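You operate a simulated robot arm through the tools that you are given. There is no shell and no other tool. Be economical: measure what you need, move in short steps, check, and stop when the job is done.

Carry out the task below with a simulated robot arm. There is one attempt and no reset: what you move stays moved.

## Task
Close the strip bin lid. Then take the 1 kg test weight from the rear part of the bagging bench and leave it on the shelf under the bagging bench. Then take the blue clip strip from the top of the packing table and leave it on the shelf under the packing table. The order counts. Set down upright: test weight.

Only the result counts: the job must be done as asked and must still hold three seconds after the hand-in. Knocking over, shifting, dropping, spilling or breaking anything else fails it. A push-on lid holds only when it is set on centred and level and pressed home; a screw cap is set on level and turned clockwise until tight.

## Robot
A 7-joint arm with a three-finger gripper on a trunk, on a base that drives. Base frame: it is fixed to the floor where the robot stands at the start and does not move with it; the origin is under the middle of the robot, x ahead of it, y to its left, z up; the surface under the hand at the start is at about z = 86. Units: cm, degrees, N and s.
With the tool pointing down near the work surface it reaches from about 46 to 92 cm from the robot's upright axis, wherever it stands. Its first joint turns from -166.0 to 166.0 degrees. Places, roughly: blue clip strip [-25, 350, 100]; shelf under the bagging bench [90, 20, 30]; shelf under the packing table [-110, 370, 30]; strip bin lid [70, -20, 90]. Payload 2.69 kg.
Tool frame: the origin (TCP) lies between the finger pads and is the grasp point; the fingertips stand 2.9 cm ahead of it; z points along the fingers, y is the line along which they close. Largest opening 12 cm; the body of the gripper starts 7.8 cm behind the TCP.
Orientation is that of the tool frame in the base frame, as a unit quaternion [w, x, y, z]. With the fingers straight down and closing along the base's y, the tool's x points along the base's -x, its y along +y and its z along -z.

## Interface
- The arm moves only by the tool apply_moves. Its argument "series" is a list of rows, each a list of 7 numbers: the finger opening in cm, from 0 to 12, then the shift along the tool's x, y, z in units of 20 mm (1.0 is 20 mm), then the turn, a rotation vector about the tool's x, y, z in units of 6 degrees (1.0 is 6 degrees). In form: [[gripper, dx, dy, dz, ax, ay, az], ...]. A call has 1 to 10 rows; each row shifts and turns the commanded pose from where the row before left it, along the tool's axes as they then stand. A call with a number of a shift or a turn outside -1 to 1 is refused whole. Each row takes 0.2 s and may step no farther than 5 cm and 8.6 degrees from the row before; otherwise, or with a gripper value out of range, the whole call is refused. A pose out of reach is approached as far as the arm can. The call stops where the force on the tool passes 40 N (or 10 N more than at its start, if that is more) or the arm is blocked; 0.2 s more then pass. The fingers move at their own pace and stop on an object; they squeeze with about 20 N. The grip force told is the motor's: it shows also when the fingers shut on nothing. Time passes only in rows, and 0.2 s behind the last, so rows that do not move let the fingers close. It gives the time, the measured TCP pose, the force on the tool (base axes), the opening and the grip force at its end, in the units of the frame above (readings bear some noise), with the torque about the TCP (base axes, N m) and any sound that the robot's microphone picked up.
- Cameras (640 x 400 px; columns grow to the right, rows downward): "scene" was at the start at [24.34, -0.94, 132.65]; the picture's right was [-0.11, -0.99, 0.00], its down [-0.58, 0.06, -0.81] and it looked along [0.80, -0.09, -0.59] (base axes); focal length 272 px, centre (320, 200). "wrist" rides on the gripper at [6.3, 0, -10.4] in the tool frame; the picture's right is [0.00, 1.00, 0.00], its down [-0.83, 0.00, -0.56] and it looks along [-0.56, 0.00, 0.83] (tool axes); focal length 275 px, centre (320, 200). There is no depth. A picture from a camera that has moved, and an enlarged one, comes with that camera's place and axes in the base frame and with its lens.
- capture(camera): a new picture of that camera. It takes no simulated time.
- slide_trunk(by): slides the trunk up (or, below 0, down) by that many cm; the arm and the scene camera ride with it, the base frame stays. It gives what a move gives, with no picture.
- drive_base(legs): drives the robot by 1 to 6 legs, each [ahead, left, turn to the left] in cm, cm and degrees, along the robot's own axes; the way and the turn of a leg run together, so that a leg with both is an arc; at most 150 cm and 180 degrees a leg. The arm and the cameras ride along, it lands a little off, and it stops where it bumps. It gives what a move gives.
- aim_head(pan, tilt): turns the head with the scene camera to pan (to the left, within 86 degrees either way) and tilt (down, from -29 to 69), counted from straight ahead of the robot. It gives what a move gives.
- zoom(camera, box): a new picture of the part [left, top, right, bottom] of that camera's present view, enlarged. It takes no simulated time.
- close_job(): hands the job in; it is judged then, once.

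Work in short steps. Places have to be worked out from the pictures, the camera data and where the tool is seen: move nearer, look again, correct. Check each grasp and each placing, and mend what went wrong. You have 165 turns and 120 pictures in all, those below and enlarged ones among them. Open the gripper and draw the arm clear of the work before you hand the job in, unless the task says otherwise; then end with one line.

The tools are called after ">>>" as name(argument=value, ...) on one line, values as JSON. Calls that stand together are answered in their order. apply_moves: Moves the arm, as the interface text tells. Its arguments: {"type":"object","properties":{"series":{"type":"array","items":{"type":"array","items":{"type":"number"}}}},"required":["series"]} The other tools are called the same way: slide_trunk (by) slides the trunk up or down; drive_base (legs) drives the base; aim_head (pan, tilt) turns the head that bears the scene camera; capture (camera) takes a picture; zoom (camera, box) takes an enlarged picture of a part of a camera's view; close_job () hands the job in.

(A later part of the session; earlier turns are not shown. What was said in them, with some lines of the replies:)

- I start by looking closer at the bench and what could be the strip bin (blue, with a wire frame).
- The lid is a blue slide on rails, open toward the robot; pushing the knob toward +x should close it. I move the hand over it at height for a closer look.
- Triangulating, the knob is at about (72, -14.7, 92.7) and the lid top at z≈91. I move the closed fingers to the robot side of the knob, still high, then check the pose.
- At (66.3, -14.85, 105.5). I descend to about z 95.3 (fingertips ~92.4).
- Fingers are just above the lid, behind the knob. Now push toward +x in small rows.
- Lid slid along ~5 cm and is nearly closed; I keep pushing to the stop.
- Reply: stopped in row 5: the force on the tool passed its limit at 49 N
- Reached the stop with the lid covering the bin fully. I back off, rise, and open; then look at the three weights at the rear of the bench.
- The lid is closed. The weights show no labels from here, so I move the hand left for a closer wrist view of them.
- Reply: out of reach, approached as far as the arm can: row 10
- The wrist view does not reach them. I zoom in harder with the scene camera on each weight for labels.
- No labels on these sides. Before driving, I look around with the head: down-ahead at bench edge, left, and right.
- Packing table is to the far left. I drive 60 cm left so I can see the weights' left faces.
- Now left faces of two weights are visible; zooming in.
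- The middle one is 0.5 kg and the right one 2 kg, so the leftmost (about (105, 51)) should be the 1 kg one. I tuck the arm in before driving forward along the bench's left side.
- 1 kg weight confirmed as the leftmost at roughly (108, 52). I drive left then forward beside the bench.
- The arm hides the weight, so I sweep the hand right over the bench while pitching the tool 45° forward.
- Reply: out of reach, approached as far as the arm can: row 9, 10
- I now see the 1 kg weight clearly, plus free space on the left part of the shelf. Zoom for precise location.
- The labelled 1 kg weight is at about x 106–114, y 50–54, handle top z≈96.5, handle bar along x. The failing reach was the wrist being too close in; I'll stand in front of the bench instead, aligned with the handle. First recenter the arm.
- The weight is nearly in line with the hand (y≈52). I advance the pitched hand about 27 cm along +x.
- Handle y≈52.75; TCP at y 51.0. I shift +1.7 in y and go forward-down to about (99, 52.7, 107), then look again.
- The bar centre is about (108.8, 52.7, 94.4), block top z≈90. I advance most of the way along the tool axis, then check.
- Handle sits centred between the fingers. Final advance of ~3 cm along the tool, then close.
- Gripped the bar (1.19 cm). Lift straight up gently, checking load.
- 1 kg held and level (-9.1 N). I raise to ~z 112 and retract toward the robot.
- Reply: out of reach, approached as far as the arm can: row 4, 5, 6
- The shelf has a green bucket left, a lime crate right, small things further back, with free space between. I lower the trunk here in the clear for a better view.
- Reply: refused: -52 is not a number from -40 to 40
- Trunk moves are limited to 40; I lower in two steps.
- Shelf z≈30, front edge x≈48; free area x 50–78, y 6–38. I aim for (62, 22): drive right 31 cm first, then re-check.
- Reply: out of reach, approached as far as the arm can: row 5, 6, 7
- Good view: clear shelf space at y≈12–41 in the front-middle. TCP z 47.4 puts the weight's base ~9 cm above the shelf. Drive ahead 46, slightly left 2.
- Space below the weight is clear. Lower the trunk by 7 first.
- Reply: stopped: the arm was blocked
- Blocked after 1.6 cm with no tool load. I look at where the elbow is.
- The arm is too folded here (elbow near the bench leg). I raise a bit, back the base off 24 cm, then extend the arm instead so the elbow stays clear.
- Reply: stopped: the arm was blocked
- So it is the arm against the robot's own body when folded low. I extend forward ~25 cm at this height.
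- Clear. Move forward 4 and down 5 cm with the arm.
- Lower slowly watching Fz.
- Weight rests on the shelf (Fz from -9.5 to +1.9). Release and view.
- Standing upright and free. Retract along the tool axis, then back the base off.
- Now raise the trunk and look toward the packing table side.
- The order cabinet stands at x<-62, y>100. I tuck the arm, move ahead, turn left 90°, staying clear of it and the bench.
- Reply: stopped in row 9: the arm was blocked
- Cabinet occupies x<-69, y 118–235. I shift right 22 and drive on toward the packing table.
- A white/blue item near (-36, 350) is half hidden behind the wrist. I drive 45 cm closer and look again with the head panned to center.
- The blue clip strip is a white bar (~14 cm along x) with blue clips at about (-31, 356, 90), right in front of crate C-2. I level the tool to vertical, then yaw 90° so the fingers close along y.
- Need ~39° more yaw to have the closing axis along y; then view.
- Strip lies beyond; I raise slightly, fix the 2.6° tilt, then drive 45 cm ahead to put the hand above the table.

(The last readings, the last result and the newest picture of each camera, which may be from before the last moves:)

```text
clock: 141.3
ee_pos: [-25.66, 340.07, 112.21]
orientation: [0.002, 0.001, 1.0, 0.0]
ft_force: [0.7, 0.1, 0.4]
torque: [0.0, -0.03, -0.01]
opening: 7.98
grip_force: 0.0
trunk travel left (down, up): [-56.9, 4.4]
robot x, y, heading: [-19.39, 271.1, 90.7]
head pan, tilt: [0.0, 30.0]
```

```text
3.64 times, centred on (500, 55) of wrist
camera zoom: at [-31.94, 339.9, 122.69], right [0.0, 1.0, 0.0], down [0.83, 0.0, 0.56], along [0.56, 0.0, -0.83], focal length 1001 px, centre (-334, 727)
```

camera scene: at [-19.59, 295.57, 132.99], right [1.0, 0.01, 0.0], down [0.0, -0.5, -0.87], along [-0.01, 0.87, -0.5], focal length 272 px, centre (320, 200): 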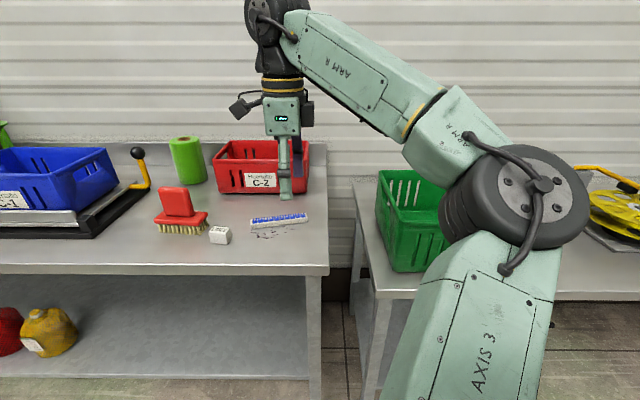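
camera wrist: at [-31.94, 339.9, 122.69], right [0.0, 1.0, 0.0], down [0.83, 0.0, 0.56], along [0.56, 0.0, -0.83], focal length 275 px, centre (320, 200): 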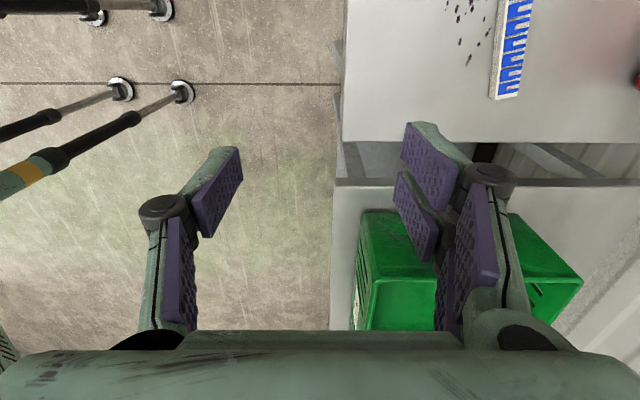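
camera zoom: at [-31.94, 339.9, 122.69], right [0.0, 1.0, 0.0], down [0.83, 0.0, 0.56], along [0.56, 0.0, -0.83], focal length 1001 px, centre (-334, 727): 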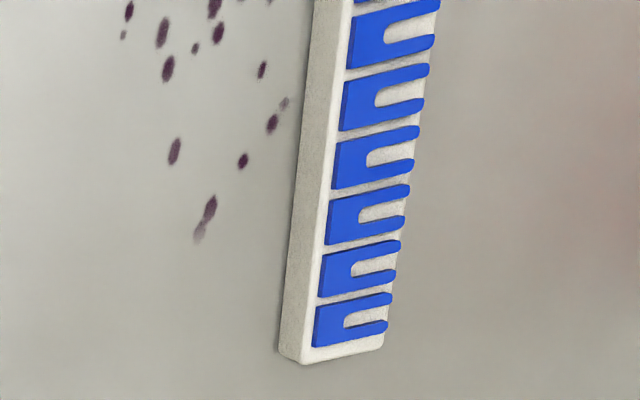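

Strip: front edge from (-39.4, 356.7) to (-23.9, 359.9), yaw ≈ +11.7°, table z≈88.7, centre ≈ (-31.9, 359.5). I drive 10 ahead / 7 left and yaw the tool to match.

>>> drive_base(legs=[[10, 7, 0]])

>>> apply_moves(series=[[6, 0, 0, 0, 0, 0, -1], [6, 0, 0, 0, 0, 0, -0.95], [6, 0, 0, 0, 0, 0, 0]])

>>> capture(camera="wrist")

```text
clock: 142.6
ee_pos: [-32.42, 349.7, 112.3]
orientation: [0.002, 0.001, 1.0, 0.0]
ft_force: [0.1, -0.6, -1.3]
torque: [-0.02, -0.05, 0.01]
opening: 8.0
grip_force: 0.2
trunk travel left (down, up): [-56.9, 4.4]
robot x, y, heading: [-26.15, 280.55, 90.4]
head pan, tilt: [0.0, 30.0]
```

```text
clock: 143.4
ee_pos: [-32.33, 349.62, 112.3]
orientation: [0.001, -0.101, 0.995, 0.0]
ft_force: [0.3, -0.7, -0.8]
torque: [-0.02, -0.03, 0.01]
opening: 5.97
grip_force: 0.0
trunk travel left (down, up): [-56.9, 4.4]
robot x, y, heading: [-26.58, 280.52, 90.3]
head pan, tilt: [0.0, 30.0]
```

```text
53 pictures are left
camera wrist: at [-38.55, 348.28, 122.68], right [-0.21, 0.98, 0.0], down [0.81, 0.17, 0.56], along [0.55, 0.11, -0.83], focal length 275 px, centre (320, 200)
```

wrist: 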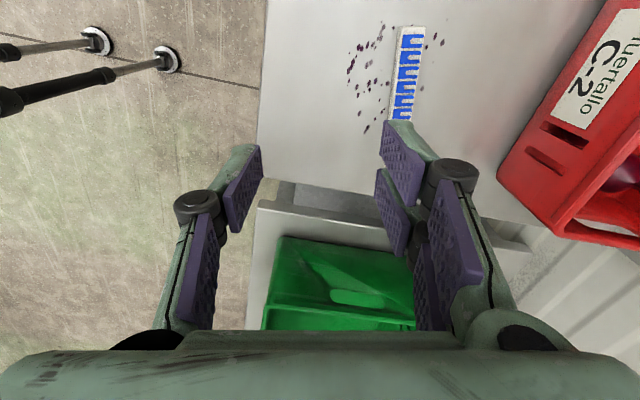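

Aligned well. Move above the strip centre and descend to ~z 102.

>>> apply_moves(series=[[6, -0.236, 0.952, 0, 0, 0, 0], [6, -0.236, 0.952, 0, 0, 0, 0], [6, -0.236, 0.952, 0, 0, 0, 0], [6, -0.236, 0.952, 0, 0, 0, 0], [6, -0.236, 0.952, 0, 0, 0, 0], [6, 0, 0, 1, 0, 0, 0], [6, 0, 0, 1, 0, 0, 0], [6, 0, 0, 1, 0, 0, 0], [6, 0, 0, 1, 0, 0, 0], [6, 0, 0, 1, 0, 0, 0]])

>>> capture(camera="wrist")

>>> zoom(camera="scene", box=[250, 130, 450, 270])

```text
clock: 145.6
ee_pos: [-31.91, 359.67, 102.39]
orientation: [0.001, -0.1, 0.995, 0.0]
ft_force: [0.2, 0.9, 0.4]
torque: [0.0, -0.03, -0.03]
opening: 6.01
grip_force: 0.0
trunk travel left (down, up): [-56.9, 4.4]
robot x, y, heading: [-25.93, 280.51, 90.3]
head pan, tilt: [0.0, 30.0]
```

```text
52 pictures are left
camera wrist: at [-38.18, 358.25, 112.71], right [-0.2, 0.98, 0.0], down [0.81, 0.17, 0.56], along [0.55, 0.11, -0.83], focal length 275 px, centre (320, 200)
```

wrist: 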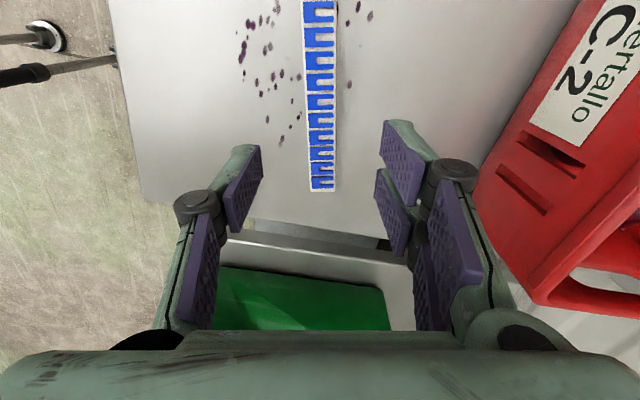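

```text
2.86 times, centred on (350, 200) of scene
camera zoom: at [-26.44, 305.19, 133.0], right [1.0, 0.01, 0.0], down [0.0, -0.5, -0.87], along [-0.01, 0.87, -0.5], focal length 778 px, centre (234, 200)
```

zoom: 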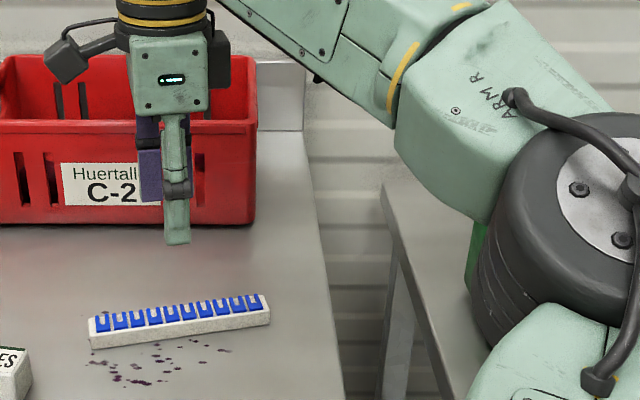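

Centred. Descend ~9.5 cm, then creep.

>>> apply_moves(series=[[6, 0, 0, 1, 0, 0, 0], [6, 0, 0, 1, 0, 0, 0], [6, 0, 0, 1, 0, 0, 0], [6, 0, 0, 1, 0, 0, 0], [6, 0, 0, 0.6, 0, 0, 0], [6, 0, 0, 0.25, 0, 0, 0], [6, 0, 0, 0.2, 0, 0, 0], [6, 0, 0, 0, 0, 0, 0]])

>>> capture(camera="wrist")

>>> zoom(camera="scene", box=[250, 170, 350, 250])

```text
clock: 147.4
ee_pos: [-31.8, 359.49, 92.09]
orientation: [0.002, -0.101, 0.995, 0.0]
ft_force: [-0.5, -0.9, 0.7]
torque: [0.03, 0.03, 0.0]
opening: 5.99
grip_force: 0.1
trunk travel left (down, up): [-56.9, 4.4]
robot x, y, heading: [-26.08, 280.61, 90.2]
head pan, tilt: [0.0, 30.0]
```

```text
50 pictures are left
camera wrist: at [-38.09, 357.98, 102.51], right [-0.21, 0.98, 0.0], down [0.81, 0.17, 0.56], along [0.55, 0.11, -0.83], focal length 275 px, centre (320, 200)
```

wrist: 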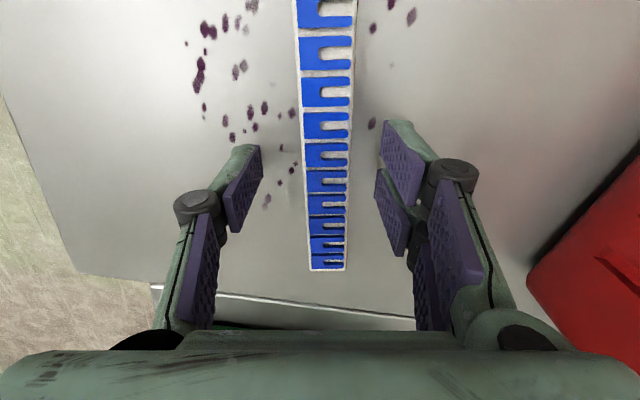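

```text
5.00 times, centred on (300, 210) of scene
camera zoom: at [-26.44, 305.17, 133.0], right [1.0, 0.01, 0.0], down [0.0, -0.5, -0.87], along [-0.01, 0.87, -0.5], focal length 1362 px, centre (420, 150)
```

zoom: 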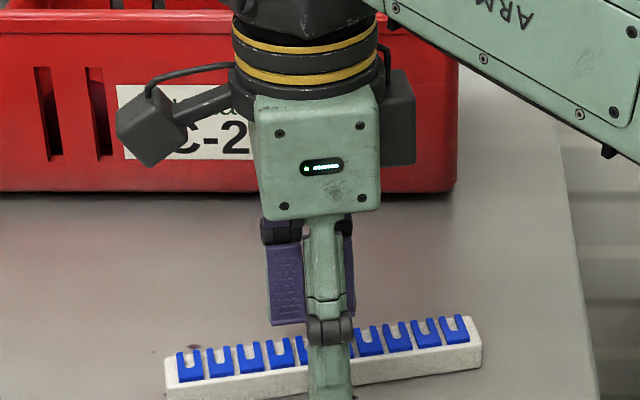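

Fingers straddle the strip's centre. Creep 0.3 cm more, then close.

>>> apply_moves(series=[[6, 0, 0, 0.15, 0, 0, 0], [4, 0, 0, 0, 0, 0, 0], [2, 0, 0, 0, 0, 0, 0], [0.5, 0, 0, 0, 0, 0, 0], [0.5, 0, 0, 0, 0, 0, 0], [0.5, 0, 0, 0, 0, 0, 0], [0.5, 0, 0, 0, 0, 0, 0]])

>>> capture(camera="wrist")

```text
clock: 149.0
ee_pos: [-31.86, 359.44, 91.78]
orientation: [0.002, -0.101, 0.995, 0.001]
ft_force: [-0.4, -0.1, 0.1]
torque: [-0.01, -0.01, 0.02]
opening: 2.44
grip_force: 20.4
trunk travel left (down, up): [-56.9, 4.4]
robot x, y, heading: [-25.98, 280.59, 90.3]
head pan, tilt: [0.0, 30.0]
```

```text
48 pictures are left
camera wrist: at [-38.14, 358.0, 102.25], right [-0.21, 0.98, 0.0], down [0.81, 0.17, 0.56], along [0.55, 0.11, -0.83], focal length 275 px, centre (320, 200)
```

wrist: 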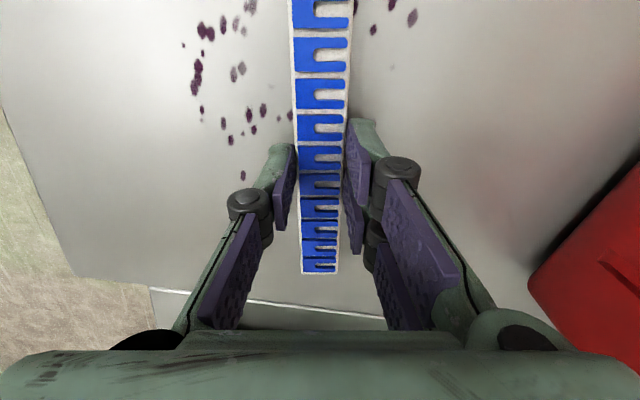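

Gripped (2.44 cm). Lift ~14 cm and check.

>>> apply_moves(series=[[0.5, 0, 0, -0.3, 0, 0, 0], [0.5, 0, 0, -0.7, 0, 0, 0], [0.5, 0, 0, -1, 0, 0, 0], [0.5, 0, 0, -1, 0, 0, 0], [0.5, 0, 0, -1, 0, 0, 0], [0.5, 0, 0, -1, 0, 0, 0], [0.5, 0, 0, -1, 0, 0, 0], [0.5, 0, 0, -1, 0, 0, 0], [0.5, 0, 0, 0, 0, 0, 0]])

>>> capture(camera="wrist")

```text
clock: 151.0
ee_pos: [-32.1, 359.54, 105.98]
orientation: [0.002, -0.101, 0.995, 0.0]
ft_force: [0.1, 0.2, -1.2]
torque: [-0.02, -0.03, -0.01]
opening: 2.42
grip_force: 20.0
trunk travel left (down, up): [-56.9, 4.4]
robot x, y, heading: [-26.32, 280.75, 90.3]
head pan, tilt: [0.0, 30.0]
```

```text
47 pictures are left
camera wrist: at [-38.29, 358.1, 116.4], right [-0.21, 0.98, 0.0], down [0.81, 0.17, 0.56], along [0.55, 0.11, -0.83], focal length 275 px, centre (320, 200)
```

wrist: 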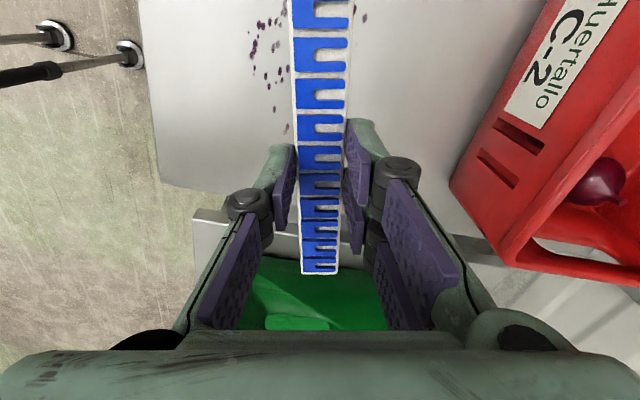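

Holding the strip. Back off 38 cm from the table, then lower the trunk and look at the shelf.

>>> drive_base(legs=[[-42, 0, 0]])

>>> slide_trunk(by=-40)

>>> slide_trunk(by=-14)

>>> aim_head(pan=15, tilt=25)

>>> capture(camera="scene")

```text
clock: 153.6
ee_pos: [-30.94, 317.59, 105.93]
orientation: [0.002, -0.094, 0.996, 0.0]
ft_force: [-0.2, -0.2, -0.6]
torque: [0.03, 0.01, -0.01]
opening: 2.44
grip_force: 20.8
trunk travel left (down, up): [-56.9, 4.4]
robot x, y, heading: [-26.47, 238.82, 89.7]
head pan, tilt: [0.0, 30.0]
```

```text
clock: 157.4
ee_pos: [-30.94, 317.66, 65.98]
orientation: [0.002, -0.095, 0.996, 0.001]
ft_force: [0.0, 0.0, 1.0]
torque: [0.03, 0.0, 0.03]
opening: 2.44
grip_force: 19.9
trunk travel left (down, up): [-16.9, 44.4]
robot x, y, heading: [-26.15, 238.53, 89.6]
head pan, tilt: [0.0, 30.0]
```

```text
clock: 159.3
ee_pos: [-31.27, 317.41, 57.87]
orientation: [0.004, -0.098, 0.995, 0.005]
ft_force: [-0.6, 0.3, 0.6]
torque: [0.06, -0.05, -0.02]
opening: 2.44
grip_force: 19.9
trunk travel left (down, up): [-7.8, 53.5]
robot x, y, heading: [-26.24, 238.61, 89.5]
head pan, tilt: [0.0, 30.0]
stopped: the arm was blocked; the commanded pose is now the measured one
```

```text
clock: 160.0
ee_pos: [-31.51, 317.4, 57.87]
orientation: [0.004, -0.097, 0.995, 0.005]
ft_force: [-0.6, -0.6, -0.5]
torque: [0.01, 0.01, 0.03]
opening: 2.44
grip_force: 19.7
trunk travel left (down, up): [-7.8, 53.5]
robot x, y, heading: [-26.22, 238.73, 89.7]
head pan, tilt: [15.0, 25.0]
```

```text
46 pictures are left
camera scene: at [-28.57, 262.7, 85.06], right [0.97, 0.25, 0.0], down [0.11, -0.4, -0.91], along [-0.23, 0.88, -0.42], focal length 272 px, centre (320, 200)
```

scene: 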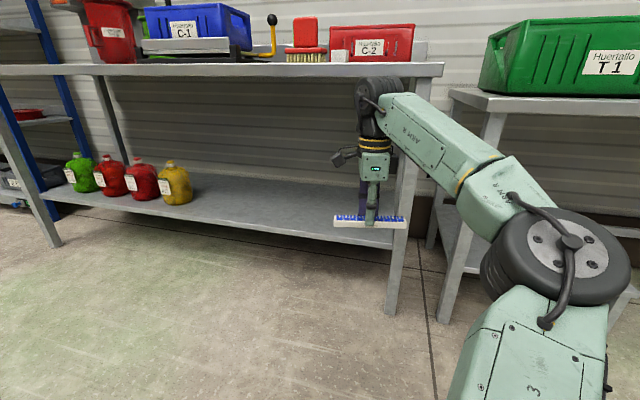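

The trunk bottoms out against the arm at about this level, so I raise it 1 cm, extend the arm 8 cm and lower with the arm itself, still outside the table.

>>> slide_trunk(by=1)

>>> apply_moves(series=[[0.5, 0, 1, 0, 0, 0, 0], [0.5, 0, 1, 0, 0, 0, 0], [0.5, 0, 1, 0, 0, 0, 0], [0.5, 0, 0, 1, 0, 0, 0], [0.5, 0, 0, 1, 0, 0, 0], [0.5, 0, 0, 1, 0, 0, 0], [0.5, 0, 0, 1, 0, 0, 0], [0.5, 0, 0, 1, 0, 0, 0], [0.5, 0, 0, 1, 0, 0, 0], [0.5, 0, 0, 0, 0, 0, 0]])

>>> capture(camera="scene")

```text
clock: 160.6
ee_pos: [-31.51, 317.58, 57.86]
orientation: [0.003, -0.098, 0.995, 0.003]
ft_force: [-0.3, -0.5, -1.0]
torque: [-0.01, 0.02, 0.0]
opening: 2.43
grip_force: 19.8
trunk travel left (down, up): [-8.8, 52.5]
robot x, y, heading: [-26.13, 238.1, 89.8]
head pan, tilt: [15.0, 25.0]
```

```text
clock: 162.8
ee_pos: [-32.54, 323.49, 46.25]
orientation: [0.003, -0.099, 0.995, 0.002]
ft_force: [-0.6, 1.2, 0.5]
torque: [0.0, -0.02, -0.02]
opening: 2.41
grip_force: 20.0
trunk travel left (down, up): [-8.8, 52.5]
robot x, y, heading: [-26.21, 238.81, 89.7]
head pan, tilt: [15.0, 25.0]
```

```text
45 pictures are left
camera scene: at [-28.46, 263.09, 85.66], right [0.97, 0.25, 0.0], down [0.11, -0.41, -0.91], along [-0.23, 0.88, -0.42], focal length 272 px, centre (320, 200)
```

scene: 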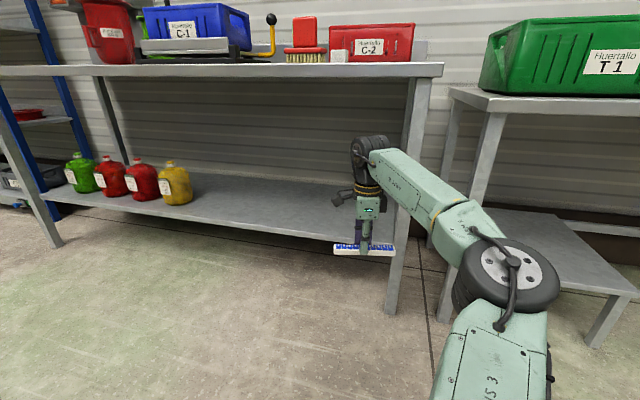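

The arm reaches low now. But the forearm would hit the table's right leg (x≈-20), so I need to enter further left; check the cabinet's position on my left first.

>>> aim_head(pan=80, tilt=35)

>>> capture(camera="scene")

```text
clock: 164.2
ee_pos: [-32.5, 323.43, 46.22]
orientation: [0.003, -0.097, 0.995, 0.002]
ft_force: [-0.5, 0.0, -0.6]
torque: [0.02, 0.03, 0.01]
opening: 2.45
grip_force: 20.2
trunk travel left (down, up): [-8.8, 52.5]
robot x, y, heading: [-26.15, 238.94, 89.7]
head pan, tilt: [80.0, 35.0]
```

```text
44 pictures are left
camera scene: at [-34.8, 255.77, 84.08], right [0.18, 0.98, 0.0], down [0.56, -0.1, -0.82], along [-0.81, 0.15, -0.57], focal length 272 px, centre (320, 200)
```

scene: 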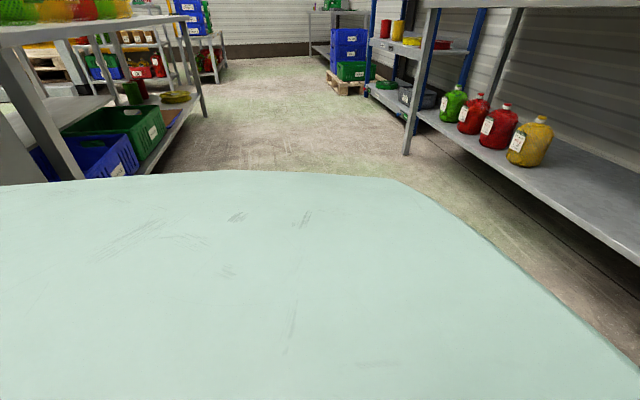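

Left side is free at y>235. I drive diagonally ahead-left, ending around robot (-50, 261), TCP about (-56, 346) just at the shelf edge and above it.

>>> drive_base(legs=[[10, 10, 0], [4, 14, 0]])

>>> aim_head(pan=10, tilt=35)

>>> capture(camera="scene")

>>> capture(camera="wrist")

```text
clock: 166.9
ee_pos: [-56.03, 337.72, 46.3]
orientation: [0.003, -0.097, 0.995, 0.003]
ft_force: [0.0, 0.5, -0.4]
torque: [0.06, 0.01, 0.06]
opening: 2.45
grip_force: 19.3
trunk travel left (down, up): [-8.8, 52.5]
robot x, y, heading: [-49.86, 252.84, 89.5]
head pan, tilt: [80.0, 35.0]
```

```text
clock: 168.3
ee_pos: [-56.16, 337.77, 46.36]
orientation: [0.003, -0.097, 0.995, 0.001]
ft_force: [-0.2, -1.2, -0.4]
torque: [-0.01, -0.03, -0.03]
opening: 2.43
grip_force: 19.9
trunk travel left (down, up): [-8.8, 52.5]
robot x, y, heading: [-49.8, 252.94, 89.5]
head pan, tilt: [10.0, 35.0]
```

```text
43 pictures are left
camera scene: at [-51.34, 277.19, 84.08], right [0.99, 0.17, 0.0], down [0.09, -0.57, -0.82], along [-0.14, 0.81, -0.57], focal length 272 px, centre (320, 200)
```

scene: 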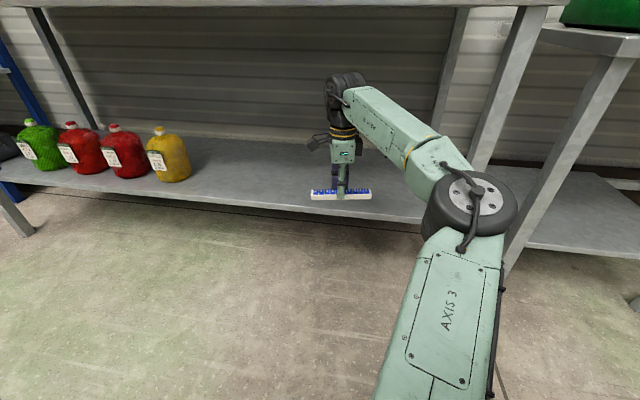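

```text
42 pictures are left
camera wrist: at [-62.34, 336.36, 56.68], right [-0.2, 0.98, 0.0], down [0.81, 0.16, 0.56], along [0.55, 0.11, -0.83], focal length 275 px, centre (320, 200)
```

wrist: 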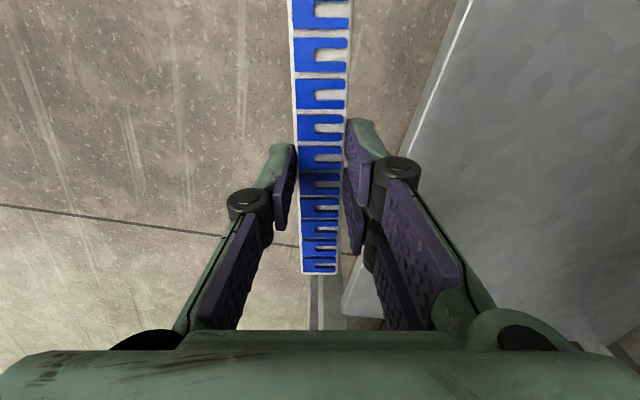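

Shelf z≈29.7, front edge y≈347. Drive ahead 20 and left 13 so the strip is above the shelf at about (-69, 358).

>>> drive_base(legs=[[12, 13, 0], [8, 0, 0]])

>>> capture(camera="scene")

>>> capture(camera="wrist")

```text
clock: 170.7
ee_pos: [-68.86, 357.7, 46.33]
orientation: [0.002, -0.098, 0.995, 0.002]
ft_force: [0.4, 0.1, -0.6]
torque: [0.0, -0.03, -0.01]
opening: 2.43
grip_force: 19.9
trunk travel left (down, up): [-8.8, 52.5]
robot x, y, heading: [-62.3, 272.61, 89.8]
head pan, tilt: [10.0, 35.0]
```

```text
41 pictures are left
camera scene: at [-64.06, 296.97, 84.08], right [0.99, 0.17, 0.0], down [0.1, -0.57, -0.82], along [-0.14, 0.81, -0.57], focal length 272 px, centre (320, 200)
```

scene: 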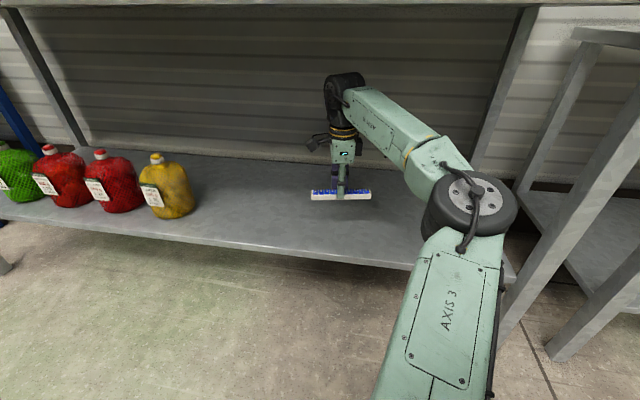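

```text
40 pictures are left
camera wrist: at [-75.16, 356.11, 56.69], right [-0.2, 0.98, 0.0], down [0.81, 0.16, 0.56], along [0.55, 0.11, -0.83], focal length 275 px, centre (320, 200)
```

wrist: 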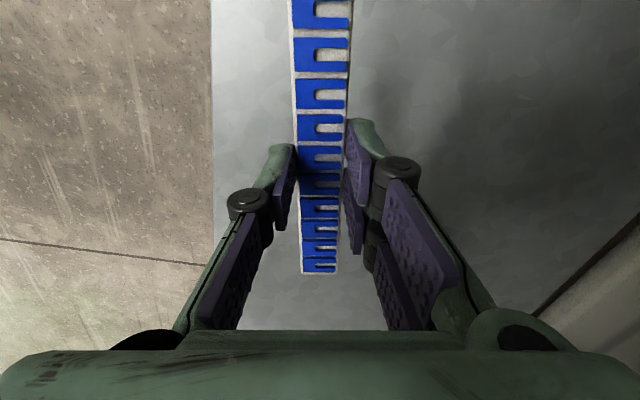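

Above the shelf with room. Lower 11 cm, check.

>>> apply_moves(series=[[0.5, 0, 0, 1, 0, 0, 0], [0.5, 0, 0, 1, 0, 0, 0], [0.5, 0, 0, 1, 0, 0, 0], [0.5, 0, 0, 1, 0, 0, 0], [0.5, 0, 0, 1, 0, 0, 0], [0.5, 0, 0, 0.5, 0, 0, 0], [0.5, 0, 0, 0, 0, 0, 0]])

>>> capture(camera="scene")

```text
clock: 172.3
ee_pos: [-68.88, 357.39, 35.29]
orientation: [0.004, -0.098, 0.995, 0.003]
ft_force: [-0.3, -0.1, -1.0]
torque: [0.0, 0.02, 0.04]
opening: 2.45
grip_force: 19.7
trunk travel left (down, up): [-8.8, 52.5]
robot x, y, heading: [-62.59, 272.64, 89.7]
head pan, tilt: [10.0, 35.0]
```

```text
39 pictures are left
camera scene: at [-64.06, 296.97, 84.08], right [0.99, 0.17, 0.0], down [0.1, -0.57, -0.82], along [-0.14, 0.81, -0.57], focal length 272 px, centre (320, 200)
```

scene: 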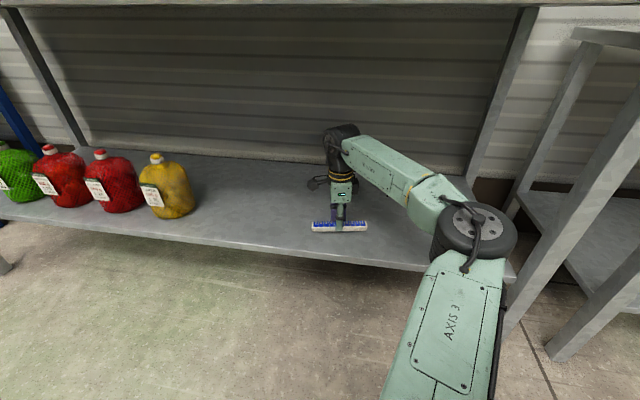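

Nearly down; creep lower watching Fz.

>>> apply_moves(series=[[0.5, 0, 0, 0.3, 0, 0, 0], [0.5, 0, 0, 0.3, 0, 0, 0], [0.5, 0, 0, 0.25, 0, 0, 0], [0.5, 0, 0, 0.15, 0, 0, 0], [0.5, 0, 0, 0.15, 0, 0, 0], [0.5, 0, 0, 0, 0, 0, 0]])

```text
clock: 173.7
ee_pos: [-68.86, 357.54, 33.32]
orientation: [0.003, -0.098, 0.995, 0.004]
ft_force: [0.0, -3.5, 27.7]
torque: [-0.36, -0.01, 0.01]
opening: 2.4
grip_force: 19.6
trunk travel left (down, up): [-8.8, 52.5]
robot x, y, heading: [-63.01, 272.39, 89.6]
head pan, tilt: [10.0, 35.0]
```

Contact (27.7 N up). Ease up 2 mm, release.

>>> apply_moves(series=[[0.5, 0, 0, -0.12, 0, 0, 0], [0.5, 0, 0, 0, 0, 0, 0], [2.8, 0, 0, 0, 0, 0, 0], [4, 0, 0, 0, 0, 0, 0], [6, 0, 0, 0, 0, 0, 0], [6, 0, 0, 0, 0, 0, 0]])

>>> capture(camera="wrist")

```text
clock: 175.1
ee_pos: [-68.64, 357.65, 33.22]
orientation: [0.004, -0.097, 0.995, 0.002]
ft_force: [0.2, 1.8, 3.0]
torque: [-0.04, 0.0, 0.04]
opening: 6.08
grip_force: 0.0
trunk travel left (down, up): [-8.8, 52.5]
robot x, y, heading: [-62.93, 272.6, 89.4]
head pan, tilt: [10.0, 35.0]
```

```text
38 pictures are left
camera wrist: at [-74.94, 356.23, 43.58], right [-0.2, 0.98, 0.0], down [0.81, 0.16, 0.56], along [0.55, 0.11, -0.83], focal length 275 px, centre (320, 200)
```

wrist: 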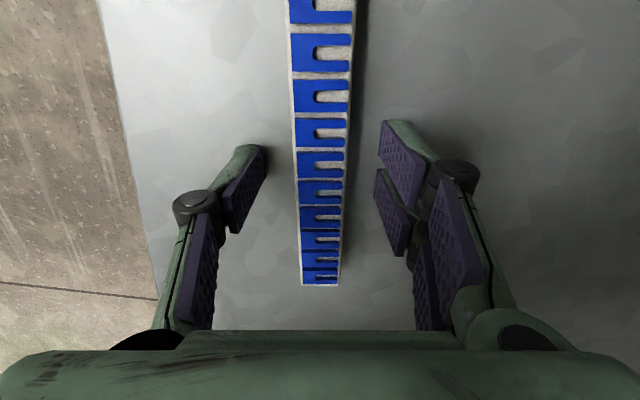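

Strip lies on the shelf. Raise the hand 12 cm straight up, then back off the base.

>>> apply_moves(series=[[6, 0, 0, -0.4, 0, 0, 0], [6, 0, 0, -1, 0, 0, 0], [6, 0, 0, -1, 0, 0, 0], [6, 0, 0, -1, 0, 0, 0], [6, 0, 0, -1, 0, 0, 0], [6, 0, 0, -1, 0, 0, 0], [6, 0, 0, -1, 0, 0, 0], [6, 0, 0, 0, 0, 0, 0]])

>>> drive_base(legs=[[-12, -8, 0], [-13, -18, 0]])

>>> capture(camera="scene")

```text
clock: 176.9
ee_pos: [-68.86, 357.49, 45.94]
orientation: [0.003, -0.098, 0.995, 0.003]
ft_force: [0.2, -0.1, -0.3]
torque: [-0.02, 0.0, 0.0]
opening: 6.0
grip_force: 0.1
trunk travel left (down, up): [-8.8, 52.5]
robot x, y, heading: [-62.57, 272.77, 89.9]
head pan, tilt: [10.0, 35.0]
```

```text
clock: 179.8
ee_pos: [-43.23, 332.11, 45.96]
orientation: [0.004, -0.098, 0.995, 0.002]
ft_force: [0.1, -0.6, 0.5]
torque: [0.01, 0.0, -0.01]
opening: 6.02
grip_force: 0.0
trunk travel left (down, up): [-8.8, 52.5]
robot x, y, heading: [-36.77, 247.21, 89.8]
head pan, tilt: [10.0, 35.0]
```

```text
37 pictures are left
camera scene: at [-38.23, 271.57, 84.08], right [0.99, 0.17, 0.0], down [0.1, -0.57, -0.82], along [-0.14, 0.81, -0.57], focal length 272 px, centre (320, 200)
```

scene: 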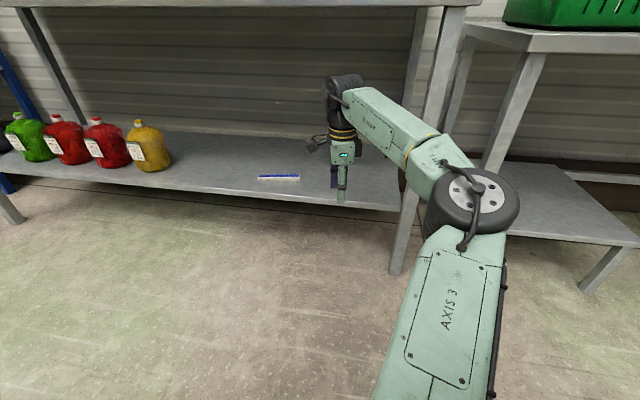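

The strip lies flat on the packing table shelf, the hand is open and clear of the work. The lid was seen closed, and the weight stood upright when I released it. I hand in.

>>> close_job()

```text
The job is handed in.
```

I handed the job in with all three steps done in order: the strip bin lid is closed, the 1 kg weight is on the bagging bench shelf, and the blue clip strip is flat on the packing table shelf. I saw the weight standing upright when I let go of it, but the arm blocked my view of it after I drove away.
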